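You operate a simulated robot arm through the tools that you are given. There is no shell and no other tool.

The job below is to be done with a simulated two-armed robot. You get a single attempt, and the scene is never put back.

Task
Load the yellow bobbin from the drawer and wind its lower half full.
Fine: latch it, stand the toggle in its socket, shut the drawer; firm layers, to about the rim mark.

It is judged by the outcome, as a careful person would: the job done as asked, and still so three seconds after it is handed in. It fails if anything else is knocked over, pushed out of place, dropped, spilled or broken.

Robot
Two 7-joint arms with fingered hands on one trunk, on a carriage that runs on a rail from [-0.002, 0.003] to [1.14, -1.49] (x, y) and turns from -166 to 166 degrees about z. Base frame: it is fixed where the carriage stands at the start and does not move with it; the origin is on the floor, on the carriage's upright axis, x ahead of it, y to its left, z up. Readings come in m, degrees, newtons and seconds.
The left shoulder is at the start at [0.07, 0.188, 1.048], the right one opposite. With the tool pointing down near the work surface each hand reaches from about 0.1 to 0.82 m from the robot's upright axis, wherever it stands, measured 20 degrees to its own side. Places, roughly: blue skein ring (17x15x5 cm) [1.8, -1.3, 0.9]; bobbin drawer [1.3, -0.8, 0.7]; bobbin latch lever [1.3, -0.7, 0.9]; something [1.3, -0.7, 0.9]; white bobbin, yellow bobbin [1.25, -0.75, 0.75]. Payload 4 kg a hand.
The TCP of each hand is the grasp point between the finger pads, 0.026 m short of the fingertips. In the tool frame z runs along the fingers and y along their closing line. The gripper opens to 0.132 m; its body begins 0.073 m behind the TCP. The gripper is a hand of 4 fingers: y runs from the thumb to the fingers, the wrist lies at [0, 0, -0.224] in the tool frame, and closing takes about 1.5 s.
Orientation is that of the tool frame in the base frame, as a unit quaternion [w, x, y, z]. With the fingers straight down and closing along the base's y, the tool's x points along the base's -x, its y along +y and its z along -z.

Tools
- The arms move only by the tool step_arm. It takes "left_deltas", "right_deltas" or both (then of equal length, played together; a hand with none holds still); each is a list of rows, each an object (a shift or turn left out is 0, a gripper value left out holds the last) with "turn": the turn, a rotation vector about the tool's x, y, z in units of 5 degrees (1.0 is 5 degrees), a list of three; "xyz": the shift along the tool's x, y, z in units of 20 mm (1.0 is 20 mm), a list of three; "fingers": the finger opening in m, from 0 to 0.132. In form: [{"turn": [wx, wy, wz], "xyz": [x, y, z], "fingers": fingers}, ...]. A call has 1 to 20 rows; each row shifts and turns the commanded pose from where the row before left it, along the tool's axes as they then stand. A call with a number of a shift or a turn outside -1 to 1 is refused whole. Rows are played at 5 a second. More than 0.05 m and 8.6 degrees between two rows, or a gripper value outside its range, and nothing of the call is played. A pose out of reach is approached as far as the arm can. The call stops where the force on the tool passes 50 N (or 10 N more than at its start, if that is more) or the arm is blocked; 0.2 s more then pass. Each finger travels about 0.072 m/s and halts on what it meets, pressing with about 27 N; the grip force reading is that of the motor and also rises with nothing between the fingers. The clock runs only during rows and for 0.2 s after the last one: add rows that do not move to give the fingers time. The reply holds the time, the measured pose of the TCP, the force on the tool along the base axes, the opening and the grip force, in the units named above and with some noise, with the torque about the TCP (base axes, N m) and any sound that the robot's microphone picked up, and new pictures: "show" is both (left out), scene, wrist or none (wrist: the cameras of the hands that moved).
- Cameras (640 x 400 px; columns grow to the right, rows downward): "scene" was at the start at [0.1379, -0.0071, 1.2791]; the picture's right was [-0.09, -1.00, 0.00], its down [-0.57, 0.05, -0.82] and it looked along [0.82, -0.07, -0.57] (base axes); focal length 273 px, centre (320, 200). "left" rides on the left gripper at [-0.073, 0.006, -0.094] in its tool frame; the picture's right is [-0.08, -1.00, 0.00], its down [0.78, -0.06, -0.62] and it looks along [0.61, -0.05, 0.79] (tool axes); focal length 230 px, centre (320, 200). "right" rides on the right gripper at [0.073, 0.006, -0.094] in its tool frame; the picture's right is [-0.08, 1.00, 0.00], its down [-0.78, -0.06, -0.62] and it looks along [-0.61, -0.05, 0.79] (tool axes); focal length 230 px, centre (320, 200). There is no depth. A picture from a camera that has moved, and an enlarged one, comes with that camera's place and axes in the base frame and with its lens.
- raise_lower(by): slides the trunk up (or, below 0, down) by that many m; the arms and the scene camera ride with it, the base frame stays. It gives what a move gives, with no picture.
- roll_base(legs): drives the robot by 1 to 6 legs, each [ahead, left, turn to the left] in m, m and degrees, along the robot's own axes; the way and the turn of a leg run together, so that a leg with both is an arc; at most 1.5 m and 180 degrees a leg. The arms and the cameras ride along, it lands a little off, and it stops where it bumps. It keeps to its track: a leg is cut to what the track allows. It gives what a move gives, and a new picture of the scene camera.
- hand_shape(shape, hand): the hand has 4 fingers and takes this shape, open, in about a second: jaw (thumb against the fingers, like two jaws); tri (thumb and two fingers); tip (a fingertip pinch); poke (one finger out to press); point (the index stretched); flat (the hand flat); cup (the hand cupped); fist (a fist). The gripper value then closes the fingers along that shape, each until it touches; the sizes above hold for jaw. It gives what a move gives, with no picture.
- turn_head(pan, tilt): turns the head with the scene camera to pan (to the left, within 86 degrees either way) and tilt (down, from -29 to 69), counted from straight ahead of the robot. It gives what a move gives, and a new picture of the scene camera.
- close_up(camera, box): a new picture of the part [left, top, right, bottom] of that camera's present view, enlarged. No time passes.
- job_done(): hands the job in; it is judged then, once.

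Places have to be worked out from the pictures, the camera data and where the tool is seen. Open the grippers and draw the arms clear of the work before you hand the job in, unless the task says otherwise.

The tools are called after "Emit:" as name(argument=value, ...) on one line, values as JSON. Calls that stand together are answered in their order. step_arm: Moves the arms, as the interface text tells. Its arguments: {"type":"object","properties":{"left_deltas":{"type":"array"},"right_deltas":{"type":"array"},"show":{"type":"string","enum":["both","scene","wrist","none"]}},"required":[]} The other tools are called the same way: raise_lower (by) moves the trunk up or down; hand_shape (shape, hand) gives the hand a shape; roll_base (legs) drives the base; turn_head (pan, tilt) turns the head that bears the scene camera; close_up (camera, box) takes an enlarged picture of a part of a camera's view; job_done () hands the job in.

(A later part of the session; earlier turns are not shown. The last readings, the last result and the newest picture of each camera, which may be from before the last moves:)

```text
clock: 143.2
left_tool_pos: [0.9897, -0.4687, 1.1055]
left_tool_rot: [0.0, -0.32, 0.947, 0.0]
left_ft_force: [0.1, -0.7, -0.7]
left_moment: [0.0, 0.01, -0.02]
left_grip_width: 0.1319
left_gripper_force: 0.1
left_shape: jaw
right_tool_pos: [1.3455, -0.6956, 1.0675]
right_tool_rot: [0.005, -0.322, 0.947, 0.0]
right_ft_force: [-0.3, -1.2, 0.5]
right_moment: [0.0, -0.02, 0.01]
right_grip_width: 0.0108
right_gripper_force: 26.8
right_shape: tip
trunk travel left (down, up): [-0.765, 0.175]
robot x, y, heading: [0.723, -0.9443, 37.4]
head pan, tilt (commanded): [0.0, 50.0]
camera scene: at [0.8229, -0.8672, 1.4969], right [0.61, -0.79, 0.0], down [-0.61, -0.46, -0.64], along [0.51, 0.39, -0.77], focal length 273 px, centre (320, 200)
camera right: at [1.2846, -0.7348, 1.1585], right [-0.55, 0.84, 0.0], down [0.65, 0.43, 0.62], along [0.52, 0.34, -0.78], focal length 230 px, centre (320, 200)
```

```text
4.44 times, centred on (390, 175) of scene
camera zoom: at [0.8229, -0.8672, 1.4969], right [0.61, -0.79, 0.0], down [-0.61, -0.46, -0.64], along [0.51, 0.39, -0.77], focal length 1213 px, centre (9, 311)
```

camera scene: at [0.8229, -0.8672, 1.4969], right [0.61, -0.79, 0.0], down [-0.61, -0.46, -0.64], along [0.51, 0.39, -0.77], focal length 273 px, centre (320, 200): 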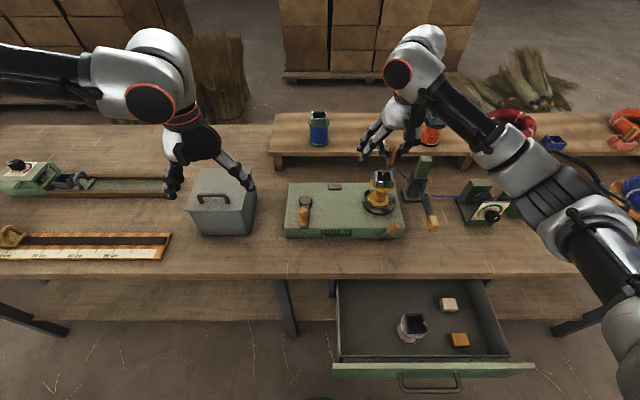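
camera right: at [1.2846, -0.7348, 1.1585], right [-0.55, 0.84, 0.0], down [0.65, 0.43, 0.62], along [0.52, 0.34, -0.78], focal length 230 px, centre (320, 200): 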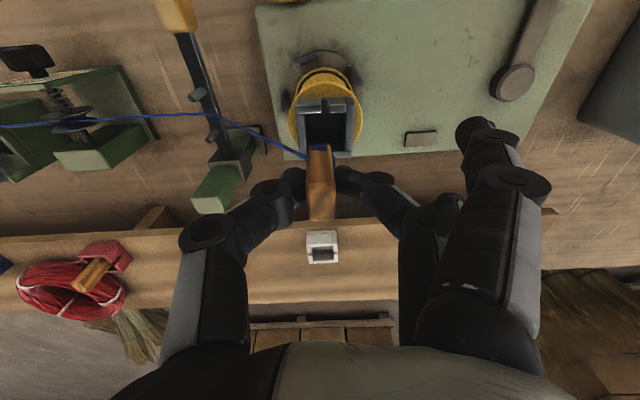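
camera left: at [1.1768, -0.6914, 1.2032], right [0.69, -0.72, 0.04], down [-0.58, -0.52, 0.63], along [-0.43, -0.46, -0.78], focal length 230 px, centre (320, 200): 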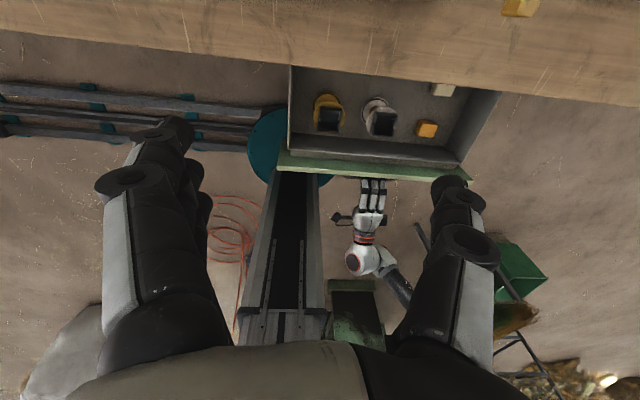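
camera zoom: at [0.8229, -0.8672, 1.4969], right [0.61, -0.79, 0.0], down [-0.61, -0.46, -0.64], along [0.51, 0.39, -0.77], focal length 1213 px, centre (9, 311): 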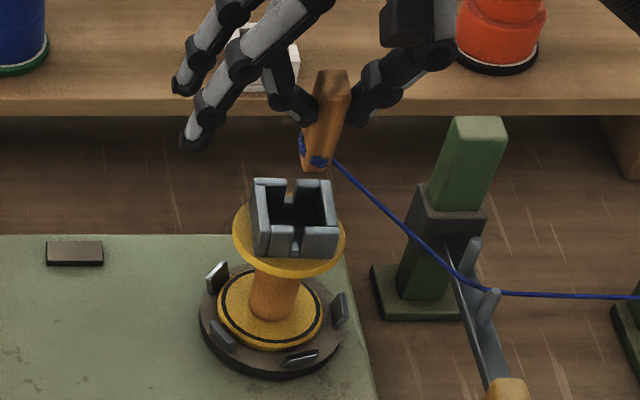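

The box centre is about 5 mm to the left of the toggle and its rim at about z 0.975. I correct sideways and lower the toggle into the box in small steps.

Emit:
step_arm(right_deltas=[{"xyz": [0, 0.24, 0]}, {"xyz": [0, 0, 0.5]}, {"xyz": [0, 0, 0.5]}, {"xyz": [0, 0, 0.4]}], show="wrist")

Emit:
close_up(camera="right", box=[240, 80, 400, 240])

Emit:
close_up(camera="scene", box=[350, 130, 420, 200])

```text
clock: 144.2
left_tool_pos: [0.9886, -0.4667, 1.1052]
left_tool_rot: [-0.001, -0.32, 0.947, 0.0]
left_ft_force: [0.4, -0.3, 0.5]
left_moment: [-0.03, 0.02, 0.02]
left_grip_width: 0.1319
left_gripper_force: 0.1
left_shape: jaw
right_tool_pos: [1.3438, -0.6888, 1.0393]
right_tool_rot: [0.005, -0.323, 0.947, 0.001]
right_ft_force: [0.2, 0.3, -0.6]
right_moment: [-0.01, 0.02, -0.03]
right_grip_width: 0.0108
right_gripper_force: 27.1
right_shape: tip
trunk travel left (down, up): [-0.765, 0.175]
robot x, y, heading: [0.7243, -0.9457, 37.4]
head pan, tilt (commanded): [0.0, 50.0]
camera right: at [1.2825, -0.7287, 1.1304], right [-0.55, 0.84, 0.0], down [0.65, 0.43, 0.62], along [0.52, 0.34, -0.78], focal length 230 px, centre (320, 200)
```

right: 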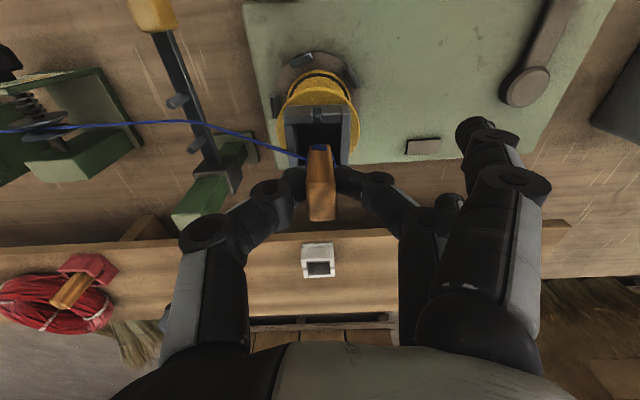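

```text
2.50 times, centred on (320, 160) of right
camera zoom: at [1.2825, -0.7287, 1.1304], right [-0.55, 0.84, 0.0], down [0.65, 0.43, 0.62], along [0.52, 0.34, -0.78], focal length 575 px, centre (320, 300)
```

zoom: 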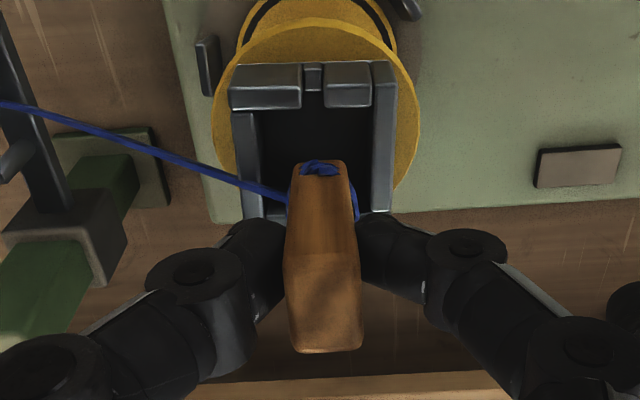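

```text
5.71 times, centred on (385, 165) of scene
camera zoom: at [0.823, -0.8662, 1.4969], right [0.61, -0.79, 0.0], down [-0.61, -0.46, -0.64], along [0.51, 0.39, -0.77], focal length 1560 px, centre (-51, 400)
```

zoom: 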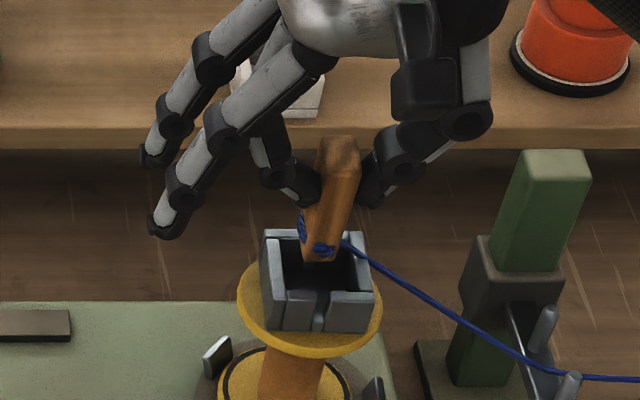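

The toggle's end is at the rim, about 4–5 mm too far forward. I shift back 5 mm and lower further, watching the force.

Emit:
step_arm(right_deltas=[{"xyz": [0.24, -0.08, 0]}, {"xyz": [0, 0, 0.35]}, {"xyz": [0, 0, 0.35]}], show="none")

Emit:
close_up(camera="right", box=[240, 80, 400, 240])

Emit:
close_up(camera="scene", box=[350, 130, 420, 200])

```text
clock: 145.0
left_tool_pos: [0.9894, -0.4667, 1.1056]
left_tool_rot: [0.0, -0.321, 0.947, 0.0]
left_ft_force: [0.0, 0.3, -0.1]
left_moment: [-0.02, 0.01, 0.03]
left_grip_width: 0.1318
left_gripper_force: 0.1
left_shape: jaw
right_tool_pos: [1.3409, -0.693, 1.023]
right_tool_rot: [0.005, -0.323, 0.946, 0.001]
right_ft_force: [1.1, -0.2, 0.1]
right_moment: [0.03, 0.02, 0.0]
right_grip_width: 0.011
right_gripper_force: 26.4
right_shape: tip
trunk travel left (down, up): [-0.765, 0.175]
robot x, y, heading: [0.7223, -0.9421, 37.4]
head pan, tilt (commanded): [0.0, 50.0]
```

```text
2.50 times, centred on (320, 160) of right
camera zoom: at [1.2794, -0.7341, 1.1157], right [-0.55, 0.84, 0.0], down [0.65, 0.43, 0.62], along [0.52, 0.34, -0.78], focal length 575 px, centre (320, 300)
```

zoom: 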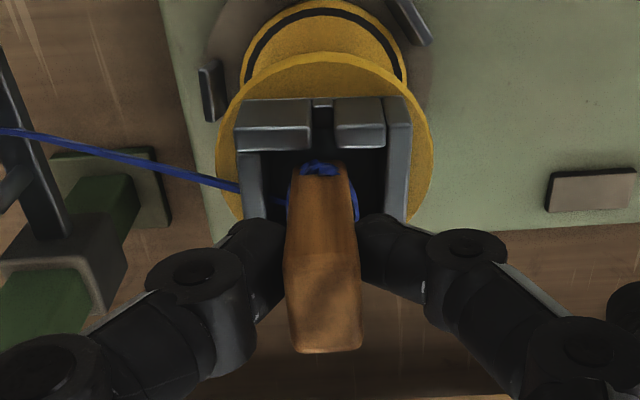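

```text
5.71 times, centred on (385, 165) of scene
camera zoom: at [0.8232, -0.8662, 1.4968], right [0.61, -0.79, 0.0], down [-0.61, -0.46, -0.64], along [0.51, 0.39, -0.77], focal length 1560 px, centre (-51, 400)
```

zoom: 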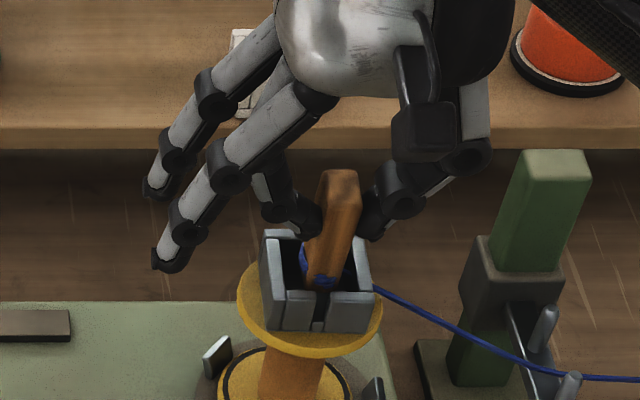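

The toggle's lower end is inside the box, with clearance to the walls. I lower in 3 mm steps until it touches the bottom.

Emit:
step_arm(right_deltas=[{"xyz": [0, 0, 0.15]}, {"xyz": [0, 0, 0.15]}, {"xyz": [0, 0, 0.15]}], show="none")

Emit:
close_up(camera="right", box=[240, 80, 400, 240])

Emit:
close_up(camera="scene", box=[350, 130, 420, 200])

```text
clock: 145.8
left_tool_pos: [0.9897, -0.4665, 1.1047]
left_tool_rot: [-0.001, -0.321, 0.947, 0.0]
left_ft_force: [0.0, -0.4, -0.2]
left_moment: [0.0, 0.03, -0.01]
left_grip_width: 0.1317
left_gripper_force: 0.1
left_shape: jaw
right_tool_pos: [1.3397, -0.6928, 1.0131]
right_tool_rot: [0.005, -0.323, 0.946, 0.002]
right_ft_force: [-0.2, -0.4, -0.3]
right_moment: [0.0, 0.02, 0.03]
right_grip_width: 0.0108
right_gripper_force: 27.3
right_shape: tip
trunk travel left (down, up): [-0.765, 0.175]
robot x, y, heading: [0.7231, -0.9438, 37.2]
head pan, tilt (commanded): [0.0, 50.0]
```

```text
2.50 times, centred on (320, 160) of right
camera zoom: at [1.2785, -0.7335, 1.1062], right [-0.55, 0.84, 0.0], down [0.65, 0.43, 0.62], along [0.52, 0.34, -0.78], focal length 575 px, centre (320, 300)
```

zoom: 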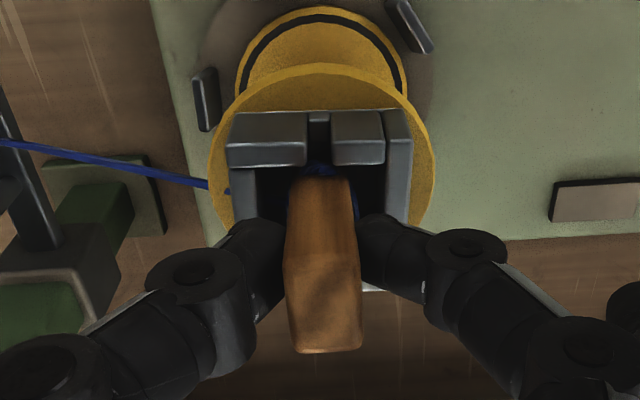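

```text
5.71 times, centred on (385, 165) of scene
camera zoom: at [0.8231, -0.8663, 1.4968], right [0.61, -0.79, 0.0], down [-0.61, -0.46, -0.64], along [0.51, 0.39, -0.77], focal length 1560 px, centre (-51, 400)
```

zoom: 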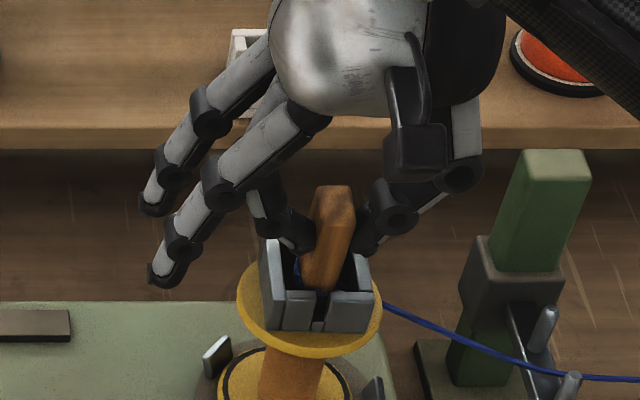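

No contact yet and the toggle is centred. Three more 3 mm steps.

Emit:
step_arm(right_deltas=[{"xyz": [0, 0, 0.15]}, {"xyz": [0, 0, 0.15]}], show="none")

Emit:
step_arm(right_deltas=[{"xyz": [0, 0, 0.12]}], show="none")

Emit:
close_up(camera="right", box=[240, 80, 400, 240])

Emit:
close_up(camera="scene", box=[350, 130, 420, 200])

```text
clock: 146.4
left_tool_pos: [0.9891, -0.469, 1.1073]
left_tool_rot: [0.0, -0.32, 0.947, -0.001]
left_ft_force: [0.8, -0.5, 0.6]
left_moment: [0.02, -0.01, 0.0]
left_grip_width: 0.132
left_gripper_force: 0.1
left_shape: jaw
right_tool_pos: [1.3402, -0.693, 1.0106]
right_tool_rot: [0.007, -0.322, 0.947, 0.001]
right_ft_force: [2.3, 0.2, 17.1]
right_moment: [0.0, -0.04, 0.04]
right_grip_width: 0.0113
right_gripper_force: 27.4
right_shape: tip
trunk travel left (down, up): [-0.765, 0.175]
robot x, y, heading: [0.7211, -0.9462, 37.2]
head pan, tilt (commanded): [0.0, 50.0]
```

```text
clock: 146.8
left_tool_pos: [0.9863, -0.4682, 1.1079]
left_tool_rot: [0.0, -0.32, 0.948, 0.0]
left_ft_force: [-0.7, -0.1, 0.3]
left_moment: [-0.04, 0.02, -0.01]
left_grip_width: 0.1321
left_gripper_force: 0.1
left_shape: jaw
right_tool_pos: [1.3382, -0.6948, 1.0095]
right_tool_rot: [0.007, -0.322, 0.947, 0.002]
right_ft_force: [2.7, -1.3, 29.2]
right_moment: [0.02, -0.1, -0.04]
right_grip_width: 0.0126
right_gripper_force: 27.2
right_shape: tip
trunk travel left (down, up): [-0.765, 0.175]
robot x, y, heading: [0.7228, -0.9432, 37.2]
head pan, tilt (commanded): [0.0, 50.0]
```

```text
2.50 times, centred on (320, 160) of right
camera zoom: at [1.2764, -0.7352, 1.1013], right [-0.55, 0.84, 0.0], down [0.65, 0.42, 0.63], along [0.53, 0.34, -0.78], focal length 575 px, centre (320, 300)
```

zoom: 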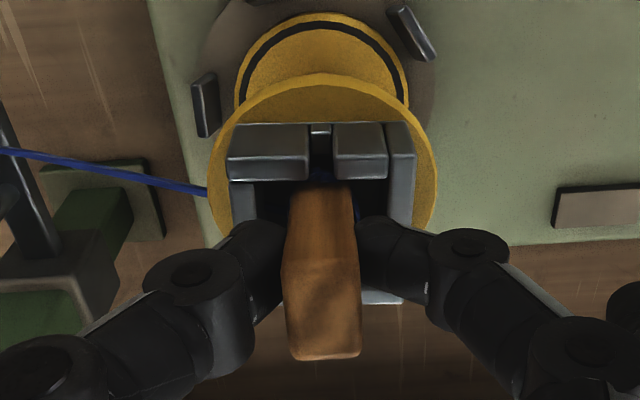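

```text
5.71 times, centred on (385, 165) of scene
camera zoom: at [0.819, -0.8686, 1.4976], right [0.61, -0.8, 0.0], down [-0.61, -0.46, -0.65], along [0.51, 0.39, -0.76], focal length 1560 px, centre (-51, 400)
```

zoom: 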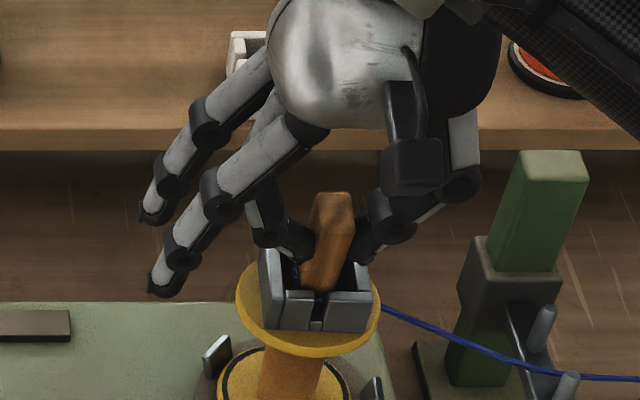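

The toggle is on the socket's floor (29 N). I ease up 3 mm and open the pinch slowly.

Emit:
step_arm(right_deltas=[{"xyz": [0, 0, -0.15]}, {"fingers": 0.02}, {"fingers": 0.03}, {"fingers": 0.04}, {"fingers": 0.05}, {"fingers": 0.055}], show="wrist")

Emit:
close_up(camera="right", box=[240, 80, 400, 240])

Emit:
close_up(camera="scene", box=[350, 130, 420, 200])

```text
clock: 148.2
left_tool_pos: [0.99, -0.4674, 1.1049]
left_tool_rot: [0.0, -0.32, 0.947, -0.001]
left_ft_force: [-0.7, -0.5, -0.2]
left_moment: [-0.01, -0.02, -0.04]
left_grip_width: 0.1318
left_gripper_force: 0.0
left_shape: jaw
right_tool_pos: [1.3413, -0.6933, 1.0076]
right_tool_rot: [0.005, -0.322, 0.947, 0.0]
right_ft_force: [0.1, -0.3, 1.3]
right_moment: [0.0, 0.05, 0.03]
right_grip_width: 0.0545
right_gripper_force: 0.0
right_shape: tip
trunk travel left (down, up): [-0.765, 0.175]
robot x, y, heading: [0.7224, -0.9453, 37.5]
head pan, tilt (commanded): [0.0, 50.0]
camera right: at [1.2793, -0.7343, 1.1003], right [-0.55, 0.84, 0.0], down [0.65, 0.43, 0.62], along [0.52, 0.34, -0.78], focal length 230 px, centre (320, 200)
```

right: 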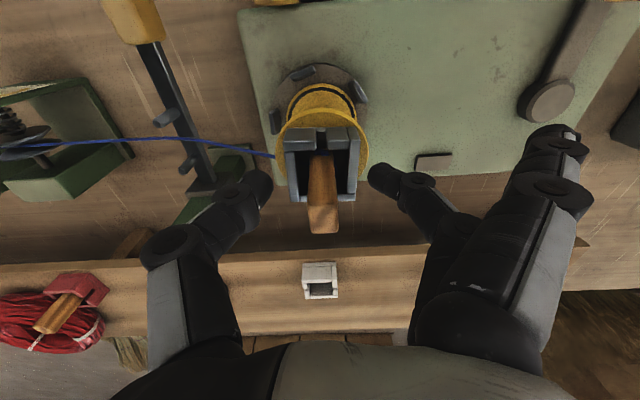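

```text
2.50 times, centred on (320, 160) of right
camera zoom: at [1.2793, -0.7343, 1.1003], right [-0.55, 0.84, 0.0], down [0.65, 0.43, 0.62], along [0.52, 0.34, -0.78], focal length 575 px, centre (320, 300)
```

zoom: 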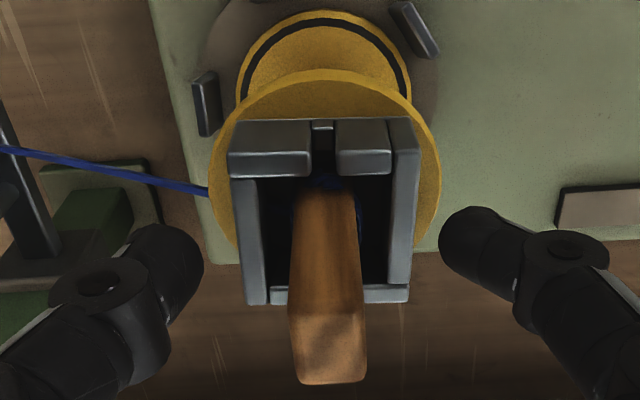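

```text
5.71 times, centred on (385, 165) of scene
camera zoom: at [0.8233, -0.8662, 1.4968], right [0.61, -0.79, 0.0], down [-0.61, -0.46, -0.64], along [0.51, 0.39, -0.77], focal length 1560 px, centre (-51, 400)
```

zoom: 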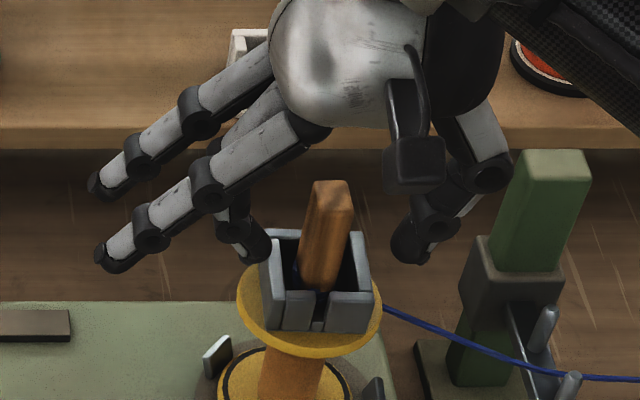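

The toggle stands upright in the bobbin's socket. I raise the right hand straight up clear of it.

Emit:
step_arm(right_deltas=[{"xyz": [0, 0, -0.5]}, {"xyz": [0, 0, -1]}, {"xyz": [0, 0, -1]}, {"xyz": [0, 0, -1]}, {"xyz": [0, 0, -1]}, {"xyz": [0, 0, -1]}, {"xyz": [0, -1, -0.5]}, {"xyz": [0, -1, 0]}, {"xyz": [0, -1, 0]}, {"xyz": [0, -1, 0]}, {"xyz": [0, -1, 0]}], show="both")

Emit:
hand_shape(shape="jaw", hand="right")

Emit:
close_up(camera="scene", box=[280, 150, 460, 250])

```text
clock: 150.6
left_tool_pos: [0.9892, -0.4669, 1.1055]
left_tool_rot: [-0.001, -0.321, 0.947, 0.001]
left_ft_force: [-0.7, -0.1, -0.4]
left_moment: [0.02, 0.0, -0.01]
left_grip_width: 0.1321
left_gripper_force: 0.1
left_shape: jaw
right_tool_pos: [1.401, -0.7744, 1.1296]
right_tool_rot: [0.005, -0.323, 0.946, 0.001]
right_ft_force: [0.6, 0.0, 0.1]
right_moment: [0.01, 0.0, -0.01]
right_grip_width: 0.0543
right_gripper_force: 0.1
right_shape: tip
trunk travel left (down, up): [-0.765, 0.175]
robot x, y, heading: [0.7189, -0.9453, 37.5]
head pan, tilt (commanded): [0.0, 50.0]
camera scene: at [0.8235, -0.8671, 1.4969], right [0.61, -0.79, 0.0], down [-0.61, -0.46, -0.64], along [0.51, 0.39, -0.77], focal length 273 px, centre (320, 200)
camera right: at [1.3398, -0.8143, 1.222], right [-0.55, 0.84, 0.0], down [0.65, 0.43, 0.62], along [0.52, 0.34, -0.78], focal length 230 px, centre (320, 200)
```

scene: 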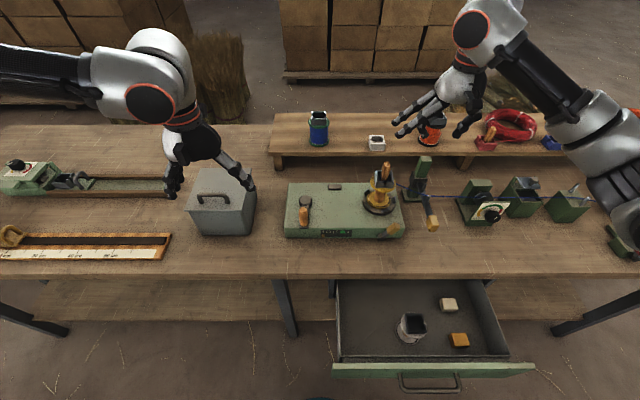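
right: 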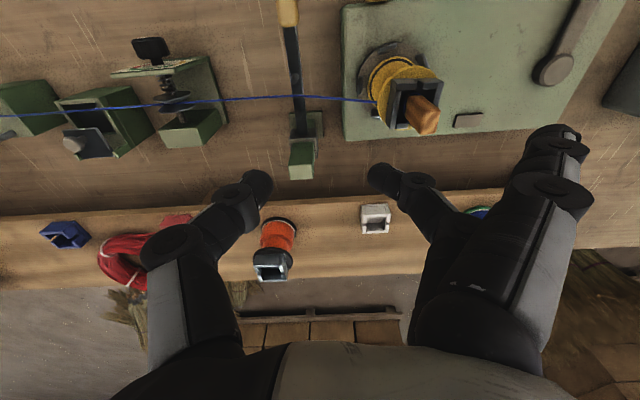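

```text
clock: 151.5
left_tool_pos: [0.9893, -0.4662, 1.1055]
left_tool_rot: [0.0, -0.321, 0.947, -0.001]
left_ft_force: [-0.9, -0.2, -0.5]
left_moment: [-0.02, 0.02, 0.0]
left_grip_width: 0.132
left_gripper_force: 0.0
left_shape: jaw
right_tool_pos: [1.4, -0.7722, 1.13]
right_tool_rot: [0.004, -0.323, 0.947, 0.0]
right_ft_force: [0.1, 0.1, 0.0]
right_moment: [0.02, -0.04, 0.0]
right_grip_width: 0.1321
right_gripper_force: 0.0
right_shape: jaw
trunk travel left (down, up): [-0.765, 0.175]
robot x, y, heading: [0.723, -0.9395, 37.4]
head pan, tilt (commanded): [0.0, 50.0]
```

```text
3.56 times, centred on (370, 200) of scene
camera zoom: at [0.823, -0.8661, 1.4968], right [0.61, -0.79, 0.0], down [-0.61, -0.46, -0.64], along [0.51, 0.39, -0.77], focal length 971 px, centre (142, 200)
```

zoom: 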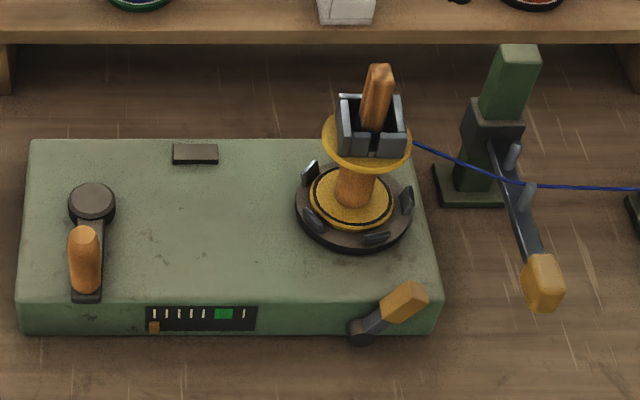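

Toggle, latch and thread are all in place. Next, I set up for winding: the right hand goes to the yellow guide handle (about n 0.558, s 1.497, z 0.88) so I can lower the thread guide to the bobbin's lower half.

Emit:
step_arm(right_deltas=[{"xyz": [0.75, -0.28, 0.5], "fingers": 0.075}, {"xyz": [0.75, -0.28, 0.8]}, {"xyz": [0.75, -0.28, 1]}, {"xyz": [0.75, -0.28, 1]}, {"xyz": [0.75, -0.28, 1]}, {"xyz": [0.65, -0.28, 1]}, {"xyz": [0, 0, 1]}], show="both")

```text
clock: 153.1
left_tool_pos: [0.9896, -0.4658, 1.1052]
left_tool_rot: [-0.001, -0.32, 0.947, 0.0]
left_ft_force: [-0.2, 0.0, 0.4]
left_moment: [0.03, 0.01, 0.03]
left_grip_width: 0.1321
left_gripper_force: 0.1
left_shape: jaw
right_tool_pos: [1.3527, -0.8525, 1.0018]
right_tool_rot: [0.005, -0.322, 0.947, 0.0]
right_ft_force: [0.0, 0.5, -0.6]
right_moment: [0.02, -0.03, -0.01]
right_grip_width: 0.0758
right_gripper_force: 0.0
right_shape: jaw
trunk travel left (down, up): [-0.765, 0.175]
robot x, y, heading: [0.7225, -0.9446, 37.3]
head pan, tilt (commanded): [0.0, 50.0]
camera scene: at [0.8235, -0.866, 1.4968], right [0.61, -0.79, 0.0], down [-0.61, -0.46, -0.64], along [0.51, 0.39, -0.77], focal length 273 px, centre (320, 200)
camera right: at [1.2911, -0.8931, 1.0943], right [-0.55, 0.84, 0.0], down [0.65, 0.43, 0.62], along [0.52, 0.34, -0.78], focal length 230 px, centre (320, 200)
```

scene: 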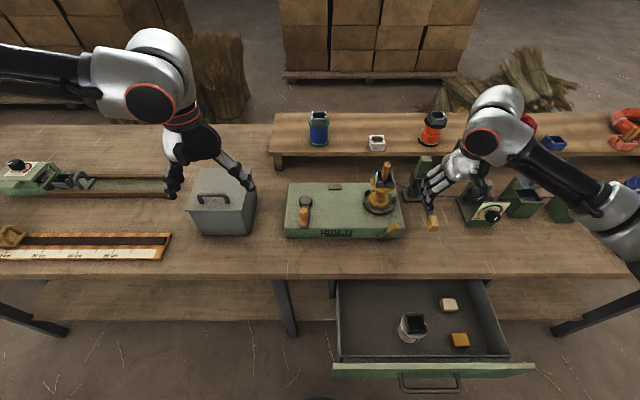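
right: 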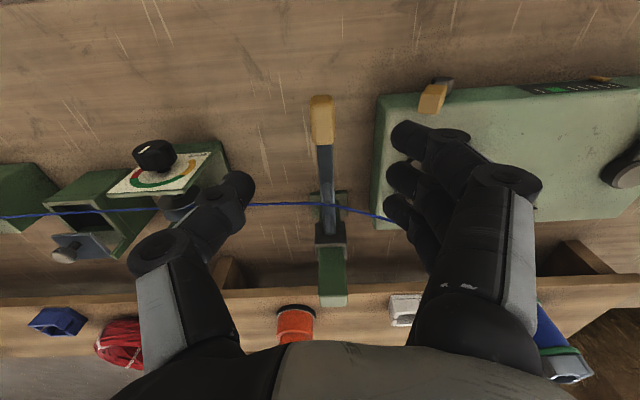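

The guide handle is straight below the hand (n 0.559, s 1.497). I narrow to 0.052 and descend around it.

Emit:
step_arm(right_deltas=[{"xyz": [0, 0, 1], "fingers": 0.052}, {"xyz": [0, 0, 1]}, {"xyz": [0, 0.05, 1]}, {"xyz": [0, 0, 1]}, {"xyz": [0, 0, 1]}, {"xyz": [0, 0, 0.4]}], show="wrist")

Emit:
close_up(camera="right", box=[220, 90, 420, 250])

```text
clock: 154.5
left_tool_pos: [0.9894, -0.4667, 1.1055]
left_tool_rot: [-0.001, -0.321, 0.947, 0.0]
left_ft_force: [-0.3, 0.1, 0.1]
left_moment: [-0.02, 0.0, -0.01]
left_grip_width: 0.132
left_gripper_force: 0.0
left_shape: jaw
right_tool_pos: [1.3517, -0.8502, 0.8951]
right_tool_rot: [0.005, -0.322, 0.947, 0.001]
right_ft_force: [-0.1, -0.1, -0.2]
right_moment: [0.0, -0.01, 0.01]
right_grip_width: 0.0528
right_gripper_force: 0.0
right_shape: jaw
trunk travel left (down, up): [-0.765, 0.175]
robot x, y, heading: [0.728, -0.9429, 37.4]
head pan, tilt (commanded): [0.0, 50.0]
camera right: at [1.2911, -0.8918, 0.9874], right [-0.55, 0.84, 0.0], down [0.65, 0.43, 0.62], along [0.52, 0.34, -0.78], focal length 230 px, centre (320, 200)
```

right: 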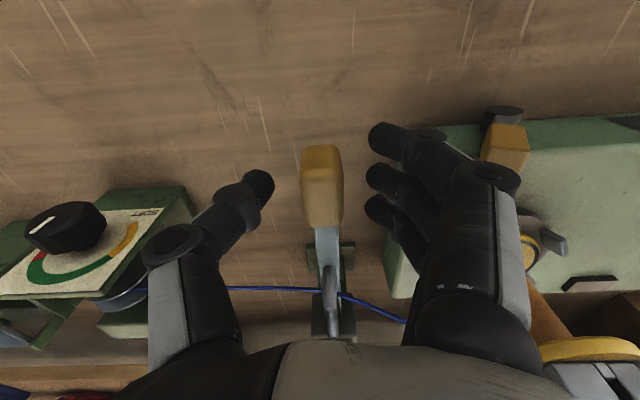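

```text
2.50 times, centred on (320, 170) of right
camera zoom: at [1.2911, -0.8918, 0.9874], right [-0.55, 0.84, 0.0], down [0.65, 0.43, 0.62], along [0.52, 0.34, -0.78], focal length 575 px, centre (320, 275)
```

zoom: 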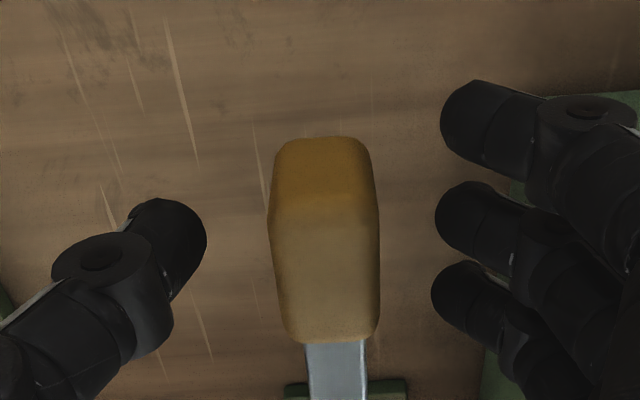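

The handle lies centred between thumb and fingers, just below the TCP. I close on it.

Emit:
step_arm(right_deltas=[{"xyz": [0, 0, 0.2], "fingers": 0.035}, {"fingers": 0.0}, {"fingers": 0.0}, {"fingers": 0.0}], show="wrist")

```text
clock: 155.5
left_tool_pos: [0.9902, -0.4662, 1.1058]
left_tool_rot: [-0.001, -0.32, 0.947, -0.001]
left_ft_force: [0.1, -0.2, 0.2]
left_moment: [-0.01, 0.02, -0.01]
left_grip_width: 0.1319
left_gripper_force: 0.0
left_shape: jaw
right_tool_pos: [1.3525, -0.8507, 0.8896]
right_tool_rot: [0.004, -0.323, 0.946, 0.001]
right_ft_force: [0.5, 0.9, -0.4]
right_moment: [0.05, 0.06, 0.01]
right_grip_width: 0.0158
right_gripper_force: 27.8
right_shape: jaw
trunk travel left (down, up): [-0.765, 0.175]
robot x, y, heading: [0.7225, -0.9409, 37.2]
head pan, tilt (commanded): [0.0, 50.0]
camera right: at [1.2915, -0.892, 0.9827], right [-0.55, 0.84, 0.0], down [0.65, 0.43, 0.62], along [0.52, 0.34, -0.78], focal length 230 px, centre (320, 200)
```

right: 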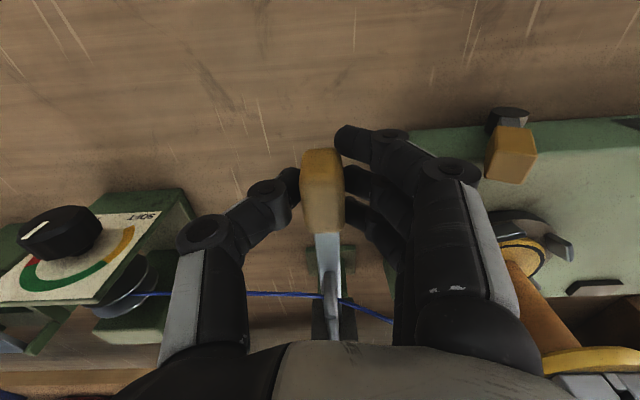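

The handle is gripped. I test the guide by lowering it 1 cm.

Emit:
step_arm(right_deltas=[{"xyz": [0, 0, 0.25]}, {"xyz": [0, 0, 0.25]}], show="both")

Emit:
close_up(camera="scene", box=[350, 140, 460, 250])

```text
clock: 156.1
left_tool_pos: [0.9859, -0.4678, 1.1083]
left_tool_rot: [0.002, -0.32, 0.947, -0.001]
left_ft_force: [-0.3, -0.1, 0.3]
left_moment: [0.01, -0.03, 0.01]
left_grip_width: 0.1319
left_gripper_force: 0.3
left_shape: jaw
right_tool_pos: [1.3526, -0.8505, 0.8864]
right_tool_rot: [0.01, -0.323, 0.946, 0.002]
right_ft_force: [3.7, -0.8, 42.4]
right_moment: [0.02, 0.02, -0.04]
right_grip_width: 0.0189
right_gripper_force: 27.2
right_shape: jaw
trunk travel left (down, up): [-0.765, 0.175]
robot x, y, heading: [0.7217, -0.9427, 37.5]
head pan, tilt (commanded): [0.0, 50.0]
camera scene: at [0.8174, -0.8674, 1.4981], right [0.61, -0.8, 0.0], down [-0.61, -0.46, -0.65], along [0.51, 0.39, -0.76], focal length 273 px, centre (320, 200)
camera right: at [1.2899, -0.892, 0.9779], right [-0.55, 0.84, 0.0], down [0.65, 0.42, 0.63], along [0.53, 0.35, -0.77], focal length 230 px, centre (320, 200)
```

scene: 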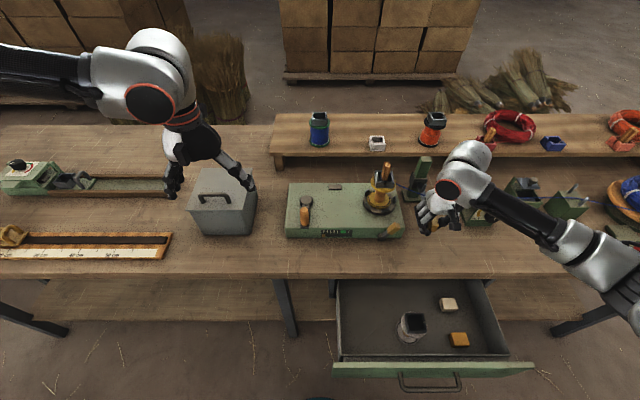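
right: 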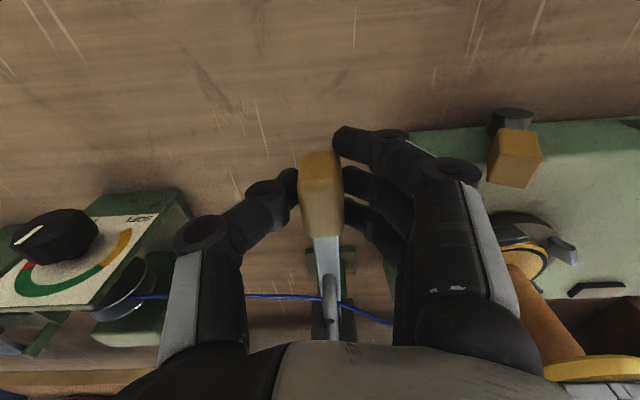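

```text
3.64 times, centred on (405, 195) of scene
camera zoom: at [0.8174, -0.8674, 1.4981], right [0.61, -0.8, 0.0], down [-0.61, -0.46, -0.65], along [0.51, 0.39, -0.76], focal length 993 px, centre (11, 218)
```

zoom: 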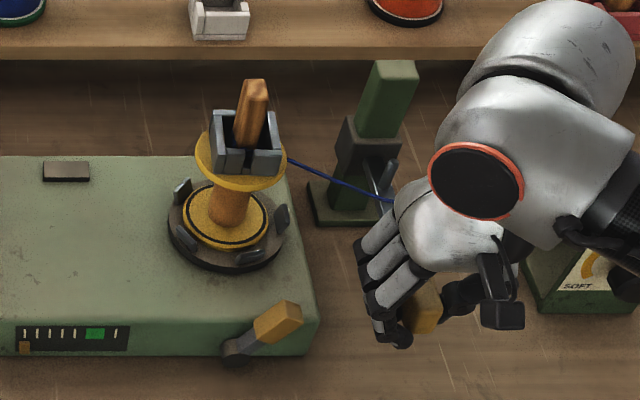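

The guide resists with 42 N going down, so it may already be at its lowest position. I relieve it and try raising it instead.

Emit:
step_arm(right_deltas=[{"xyz": [0, 0, -0.25]}, {"xyz": [0, 0, -0.25]}, {"xyz": [0, 0, -0.25]}, {"xyz": [0, 0, -0.25]}], show="none")

Emit:
close_up(camera="scene", box=[350, 140, 460, 250])

```text
clock: 157.1
left_tool_pos: [0.9908, -0.4662, 1.1047]
left_tool_rot: [-0.001, -0.321, 0.947, 0.0]
left_ft_force: [-0.2, -0.4, 0.2]
left_moment: [-0.01, -0.01, -0.02]
left_grip_width: 0.1319
left_gripper_force: 0.0
left_shape: jaw
right_tool_pos: [1.3514, -0.8506, 0.8994]
right_tool_rot: [0.003, -0.322, 0.947, 0.0]
right_ft_force: [7.2, 2.3, -3.0]
right_moment: [0.08, -0.1, -0.02]
right_grip_width: 0.0167
right_gripper_force: 27.0
right_shape: jaw
trunk travel left (down, up): [-0.765, 0.175]
robot x, y, heading: [0.7209, -0.9423, 37.3]
head pan, tilt (commanded): [0.0, 50.0]
```

```text
3.64 times, centred on (405, 195) of scene
camera zoom: at [0.8238, -0.8657, 1.4966], right [0.61, -0.79, 0.0], down [-0.61, -0.47, -0.64], along [0.51, 0.39, -0.77], focal length 993 px, centre (11, 218)
```

zoom: 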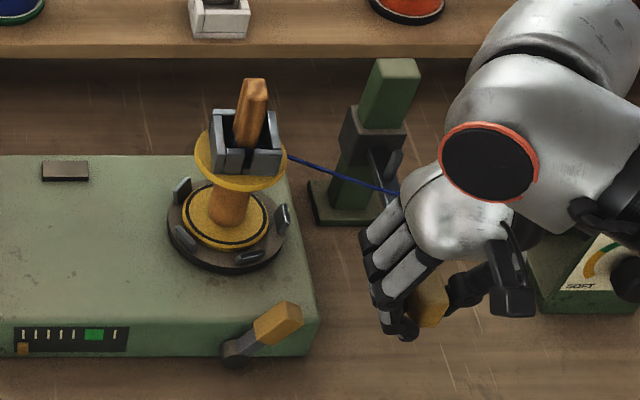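

The guide did rise freely, so its rest position is the bottom of its travel. I look at the sleeve and arm in the wrist view to see whether it slides or tilts.

Emit:
step_arm(right_deltas=[{"xyz": [0, 0, -0.25]}, {"xyz": [0, 0, -0.25]}], show="wrist")

Emit:
close_up(camera="scene", box=[350, 140, 460, 250])

Emit:
close_up(camera="right", box=[240, 150, 480, 350])

```text
clock: 157.7
left_tool_pos: [0.9914, -0.466, 1.1041]
left_tool_rot: [0.0, -0.32, 0.947, 0.0]
left_ft_force: [0.8, 0.5, -0.1]
left_moment: [-0.02, 0.01, -0.02]
left_grip_width: 0.132
left_gripper_force: 0.0
left_shape: jaw
right_tool_pos: [1.3524, -0.8504, 0.9091]
right_tool_rot: [0.004, -0.322, 0.947, 0.002]
right_ft_force: [4.0, 1.1, -1.3]
right_moment: [0.06, -0.07, -0.01]
right_grip_width: 0.017
right_gripper_force: 26.6
right_shape: jaw
trunk travel left (down, up): [-0.765, 0.175]
robot x, y, heading: [0.7213, -0.9439, 37.3]
head pan, tilt (commanded): [0.0, 50.0]
camera right: at [1.2913, -0.8917, 1.0015], right [-0.55, 0.84, 0.0], down [0.65, 0.43, 0.62], along [0.52, 0.34, -0.78], focal length 230 px, centre (320, 200)
```

right: 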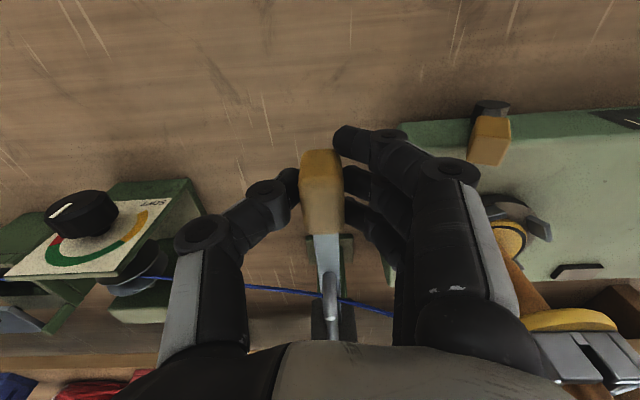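

```text
3.64 times, centred on (405, 195) of scene
camera zoom: at [0.8244, -0.866, 1.4967], right [0.61, -0.8, 0.0], down [-0.61, -0.46, -0.64], along [0.51, 0.39, -0.77], focal length 993 px, centre (11, 218)
```

zoom: 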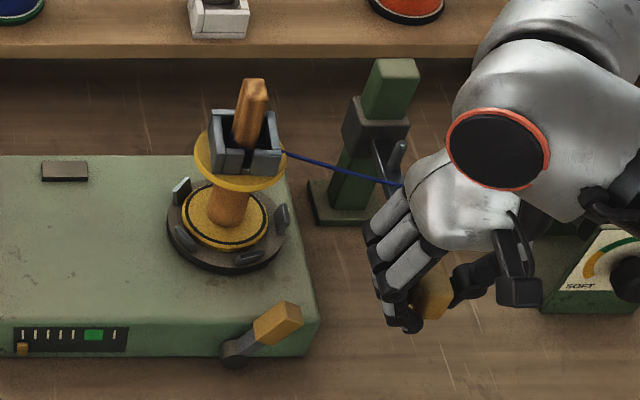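

```text
2.00 times, centred on (360, 250) of right
camera zoom: at [1.2913, -0.8917, 1.0015], right [-0.55, 0.84, 0.0], down [0.65, 0.43, 0.62], along [0.52, 0.34, -0.78], focal length 460 px, centre (240, 100)
```

zoom: 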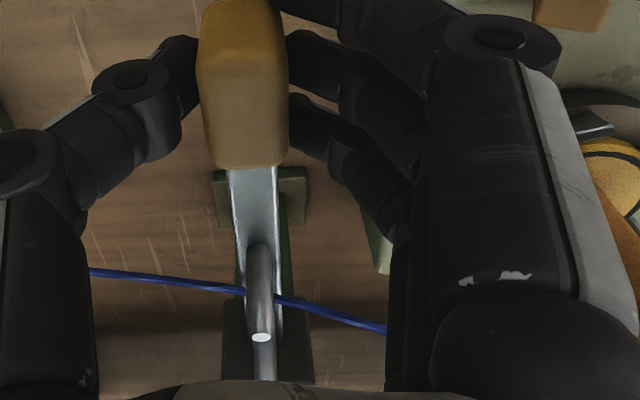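

The sleeve slides vertically on its post, and there's bare post below it. I bring it down again in small steps to find exactly where the resistance starts.

Emit:
step_arm(right_deltas=[{"xyz": [0, 0, 0.25]}, {"xyz": [0, 0, 0.25]}, {"xyz": [0, 0, 0.25]}, {"xyz": [0, 0, 0.25]}], show="none")

Emit:
step_arm(right_deltas=[{"xyz": [0, 0, 0.15]}], show="none")

```text
clock: 158.7
left_tool_pos: [0.9891, -0.4662, 1.106]
left_tool_rot: [-0.001, -0.321, 0.947, 0.0]
left_ft_force: [-0.1, 0.0, 0.3]
left_moment: [0.02, 0.01, -0.01]
left_grip_width: 0.1322
left_gripper_force: 0.1
left_shape: jaw
right_tool_pos: [1.3523, -0.8504, 0.8902]
right_tool_rot: [0.004, -0.323, 0.946, 0.001]
right_ft_force: [3.7, 4.9, -1.7]
right_moment: [0.14, -0.02, -0.03]
right_grip_width: 0.0168
right_gripper_force: 26.9
right_shape: jaw
trunk travel left (down, up): [-0.765, 0.175]
robot x, y, heading: [0.7191, -0.941, 37.3]
head pan, tilt (commanded): [0.0, 50.0]
```

```text
clock: 159.1
left_tool_pos: [0.989, -0.4656, 1.1062]
left_tool_rot: [-0.001, -0.32, 0.947, 0.0]
left_ft_force: [-0.9, -0.1, -0.7]
left_moment: [-0.01, -0.02, 0.0]
left_grip_width: 0.1319
left_gripper_force: 0.1
left_shape: jaw
right_tool_pos: [1.3524, -0.8516, 0.8884]
right_tool_rot: [0.005, -0.322, 0.947, 0.001]
right_ft_force: [3.7, 4.7, 9.7]
right_moment: [0.11, 0.02, -0.04]
right_grip_width: 0.0168
right_gripper_force: 27.1
right_shape: jaw
trunk travel left (down, up): [-0.765, 0.175]
robot x, y, heading: [0.7217, -0.9469, 37.3]
head pan, tilt (commanded): [0.0, 50.0]
```

The guide's lower stop is exactly its rest position, so it is at the bottom already; I'll see from the first turns where the thread lays. Now I bring the left hand over the crank knob (top at n 0.567, s 1.146, z 0.939).

Emit:
step_arm(left_deltas=[{"xyz": [-0.34, -0.98, 0], "fingers": 0.07}, {"xyz": [-0.34, -0.98, 0]}, {"xyz": [-0.34, -0.98, 0.2]}, {"xyz": [-0.34, -0.98, 0.4]}, {"xyz": [-0.34, -0.98, 0.5]}, {"xyz": [-0.34, -0.98, 0.6]}, {"xyz": [-0.34, -0.98, 0.6]}, {"xyz": [-0.34, -0.98, 0.6]}, {"xyz": [-0.34, -0.98, 0.6]}], right_deltas=[{"xyz": [0, 0, -0.1]}, {"xyz": [0, 0, 0]}, {"xyz": [0, 0, 0]}, {"xyz": [0, 0, 0]}, {"xyz": [0, 0, 0]}, {"xyz": [0, 0, 0]}, {"xyz": [0, 0, 0]}, {"xyz": [0, 0, 0]}, {"xyz": [0, 0, 0]}], show="both")

```text
clock: 161.1
left_tool_pos: [1.1465, -0.5687, 1.0354]
left_tool_rot: [-0.001, -0.321, 0.947, 0.0]
left_ft_force: [0.1, -0.8, 0.0]
left_moment: [0.02, -0.02, 0.03]
left_grip_width: 0.0709
left_gripper_force: 0.0
left_shape: jaw
right_tool_pos: [1.3521, -0.8515, 0.8886]
right_tool_rot: [0.004, -0.322, 0.947, 0.001]
right_ft_force: [6.6, 6.4, 7.4]
right_moment: [0.2, -0.05, -0.04]
right_grip_width: 0.0168
right_gripper_force: 26.9
right_shape: jaw
trunk travel left (down, up): [-0.765, 0.175]
robot x, y, heading: [0.7208, -0.945, 37.4]
head pan, tilt (commanded): [0.0, 50.0]
camera scene: at [0.8235, -0.866, 1.4969], right [0.61, -0.79, 0.0], down [-0.61, -0.46, -0.64], along [0.51, 0.39, -0.77], focal length 273 px, centre (320, 200)
camera right: at [1.2912, -0.8921, 0.9811], right [-0.55, 0.84, 0.0], down [0.65, 0.43, 0.62], along [0.52, 0.34, -0.78], focal length 230 px, centre (320, 200)
camera left: at [1.1996, -0.5184, 1.1285], right [0.67, -0.75, 0.0], down [-0.59, -0.52, 0.62], along [-0.46, -0.41, -0.79], focal length 230 px, centre (320, 200)
```

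scene: 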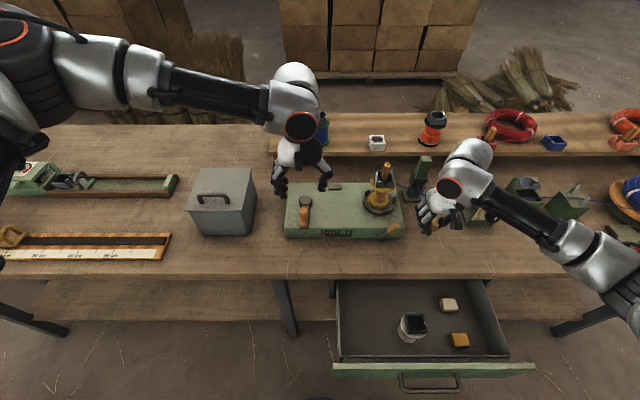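
right: 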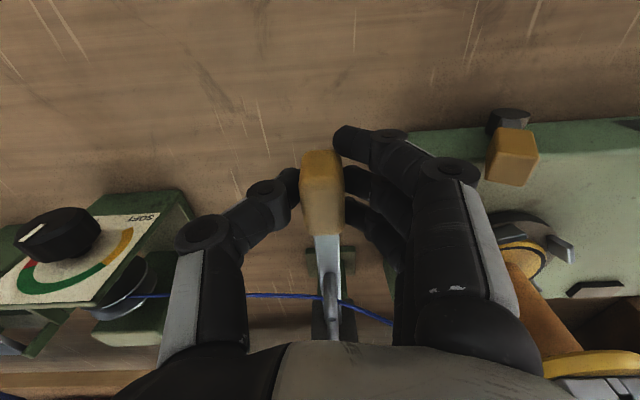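
left: 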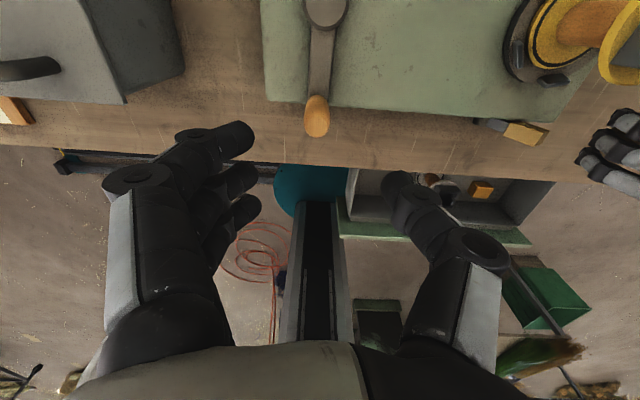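

The left hand is above the knob to within a few millimetres. I lower it around the knob.

Emit:
step_arm(left_deltas=[{"xyz": [-0.1, 0.1, 1], "fingers": 0.06}, {"xyz": [0, 0, 1]}, {"xyz": [0, 0, 1]}, {"xyz": [0, 0, 1]}], right_deltas=[{"xyz": [0, 0, -0.1]}, {"xyz": [0, 0, 0]}, {"xyz": [0, 0, 0]}, {"xyz": [0, 0, 0]}], show="wrist")

Emit:
close_up(camera="left", box=[220, 60, 420, 220])

```text
clock: 162.1
left_tool_pos: [1.1457, -0.5669, 0.9545]
left_tool_rot: [-0.001, -0.32, 0.948, 0.0]
left_ft_force: [0.5, 0.3, -0.7]
left_moment: [-0.01, 0.01, 0.02]
left_grip_width: 0.0607
left_gripper_force: 0.1
left_shape: jaw
right_tool_pos: [1.3515, -0.8517, 0.8906]
right_tool_rot: [0.004, -0.323, 0.946, 0.001]
right_ft_force: [4.0, 4.6, -2.5]
right_moment: [0.12, -0.04, -0.03]
right_grip_width: 0.0167
right_gripper_force: 26.9
right_shape: jaw
trunk travel left (down, up): [-0.765, 0.175]
robot x, y, heading: [0.7208, -0.942, 37.5]
head pan, tilt (commanded): [0.0, 50.0]
camera right: at [1.2914, -0.892, 0.9823], right [-0.55, 0.84, 0.0], down [0.65, 0.43, 0.62], along [0.52, 0.34, -0.78], focal length 230 px, centre (320, 200)
camera left: at [1.1993, -0.5164, 1.0468], right [0.67, -0.75, 0.0], down [-0.59, -0.52, 0.62], along [-0.46, -0.41, -0.79], focal length 230 px, centre (320, 200)
```

right: 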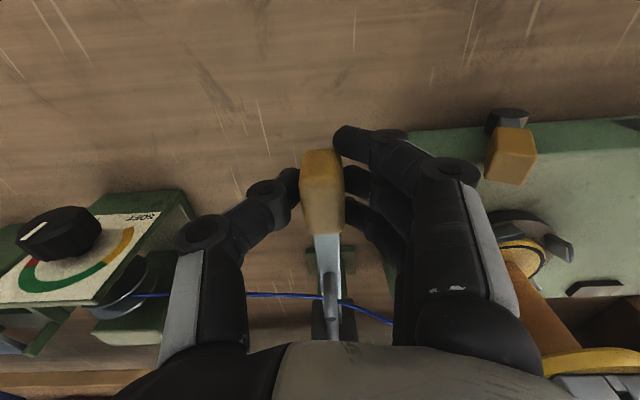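
left: 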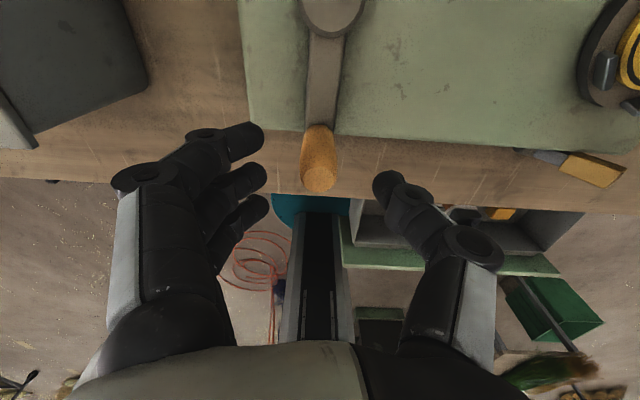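

```text
2.50 times, centred on (320, 140) of left
camera zoom: at [1.1993, -0.5164, 1.0468], right [0.67, -0.75, 0.0], down [-0.59, -0.52, 0.62], along [-0.46, -0.41, -0.79], focal length 575 px, centre (320, 350)
```

zoom: 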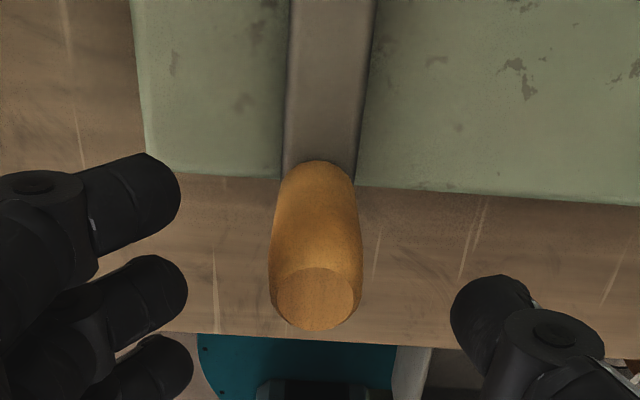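

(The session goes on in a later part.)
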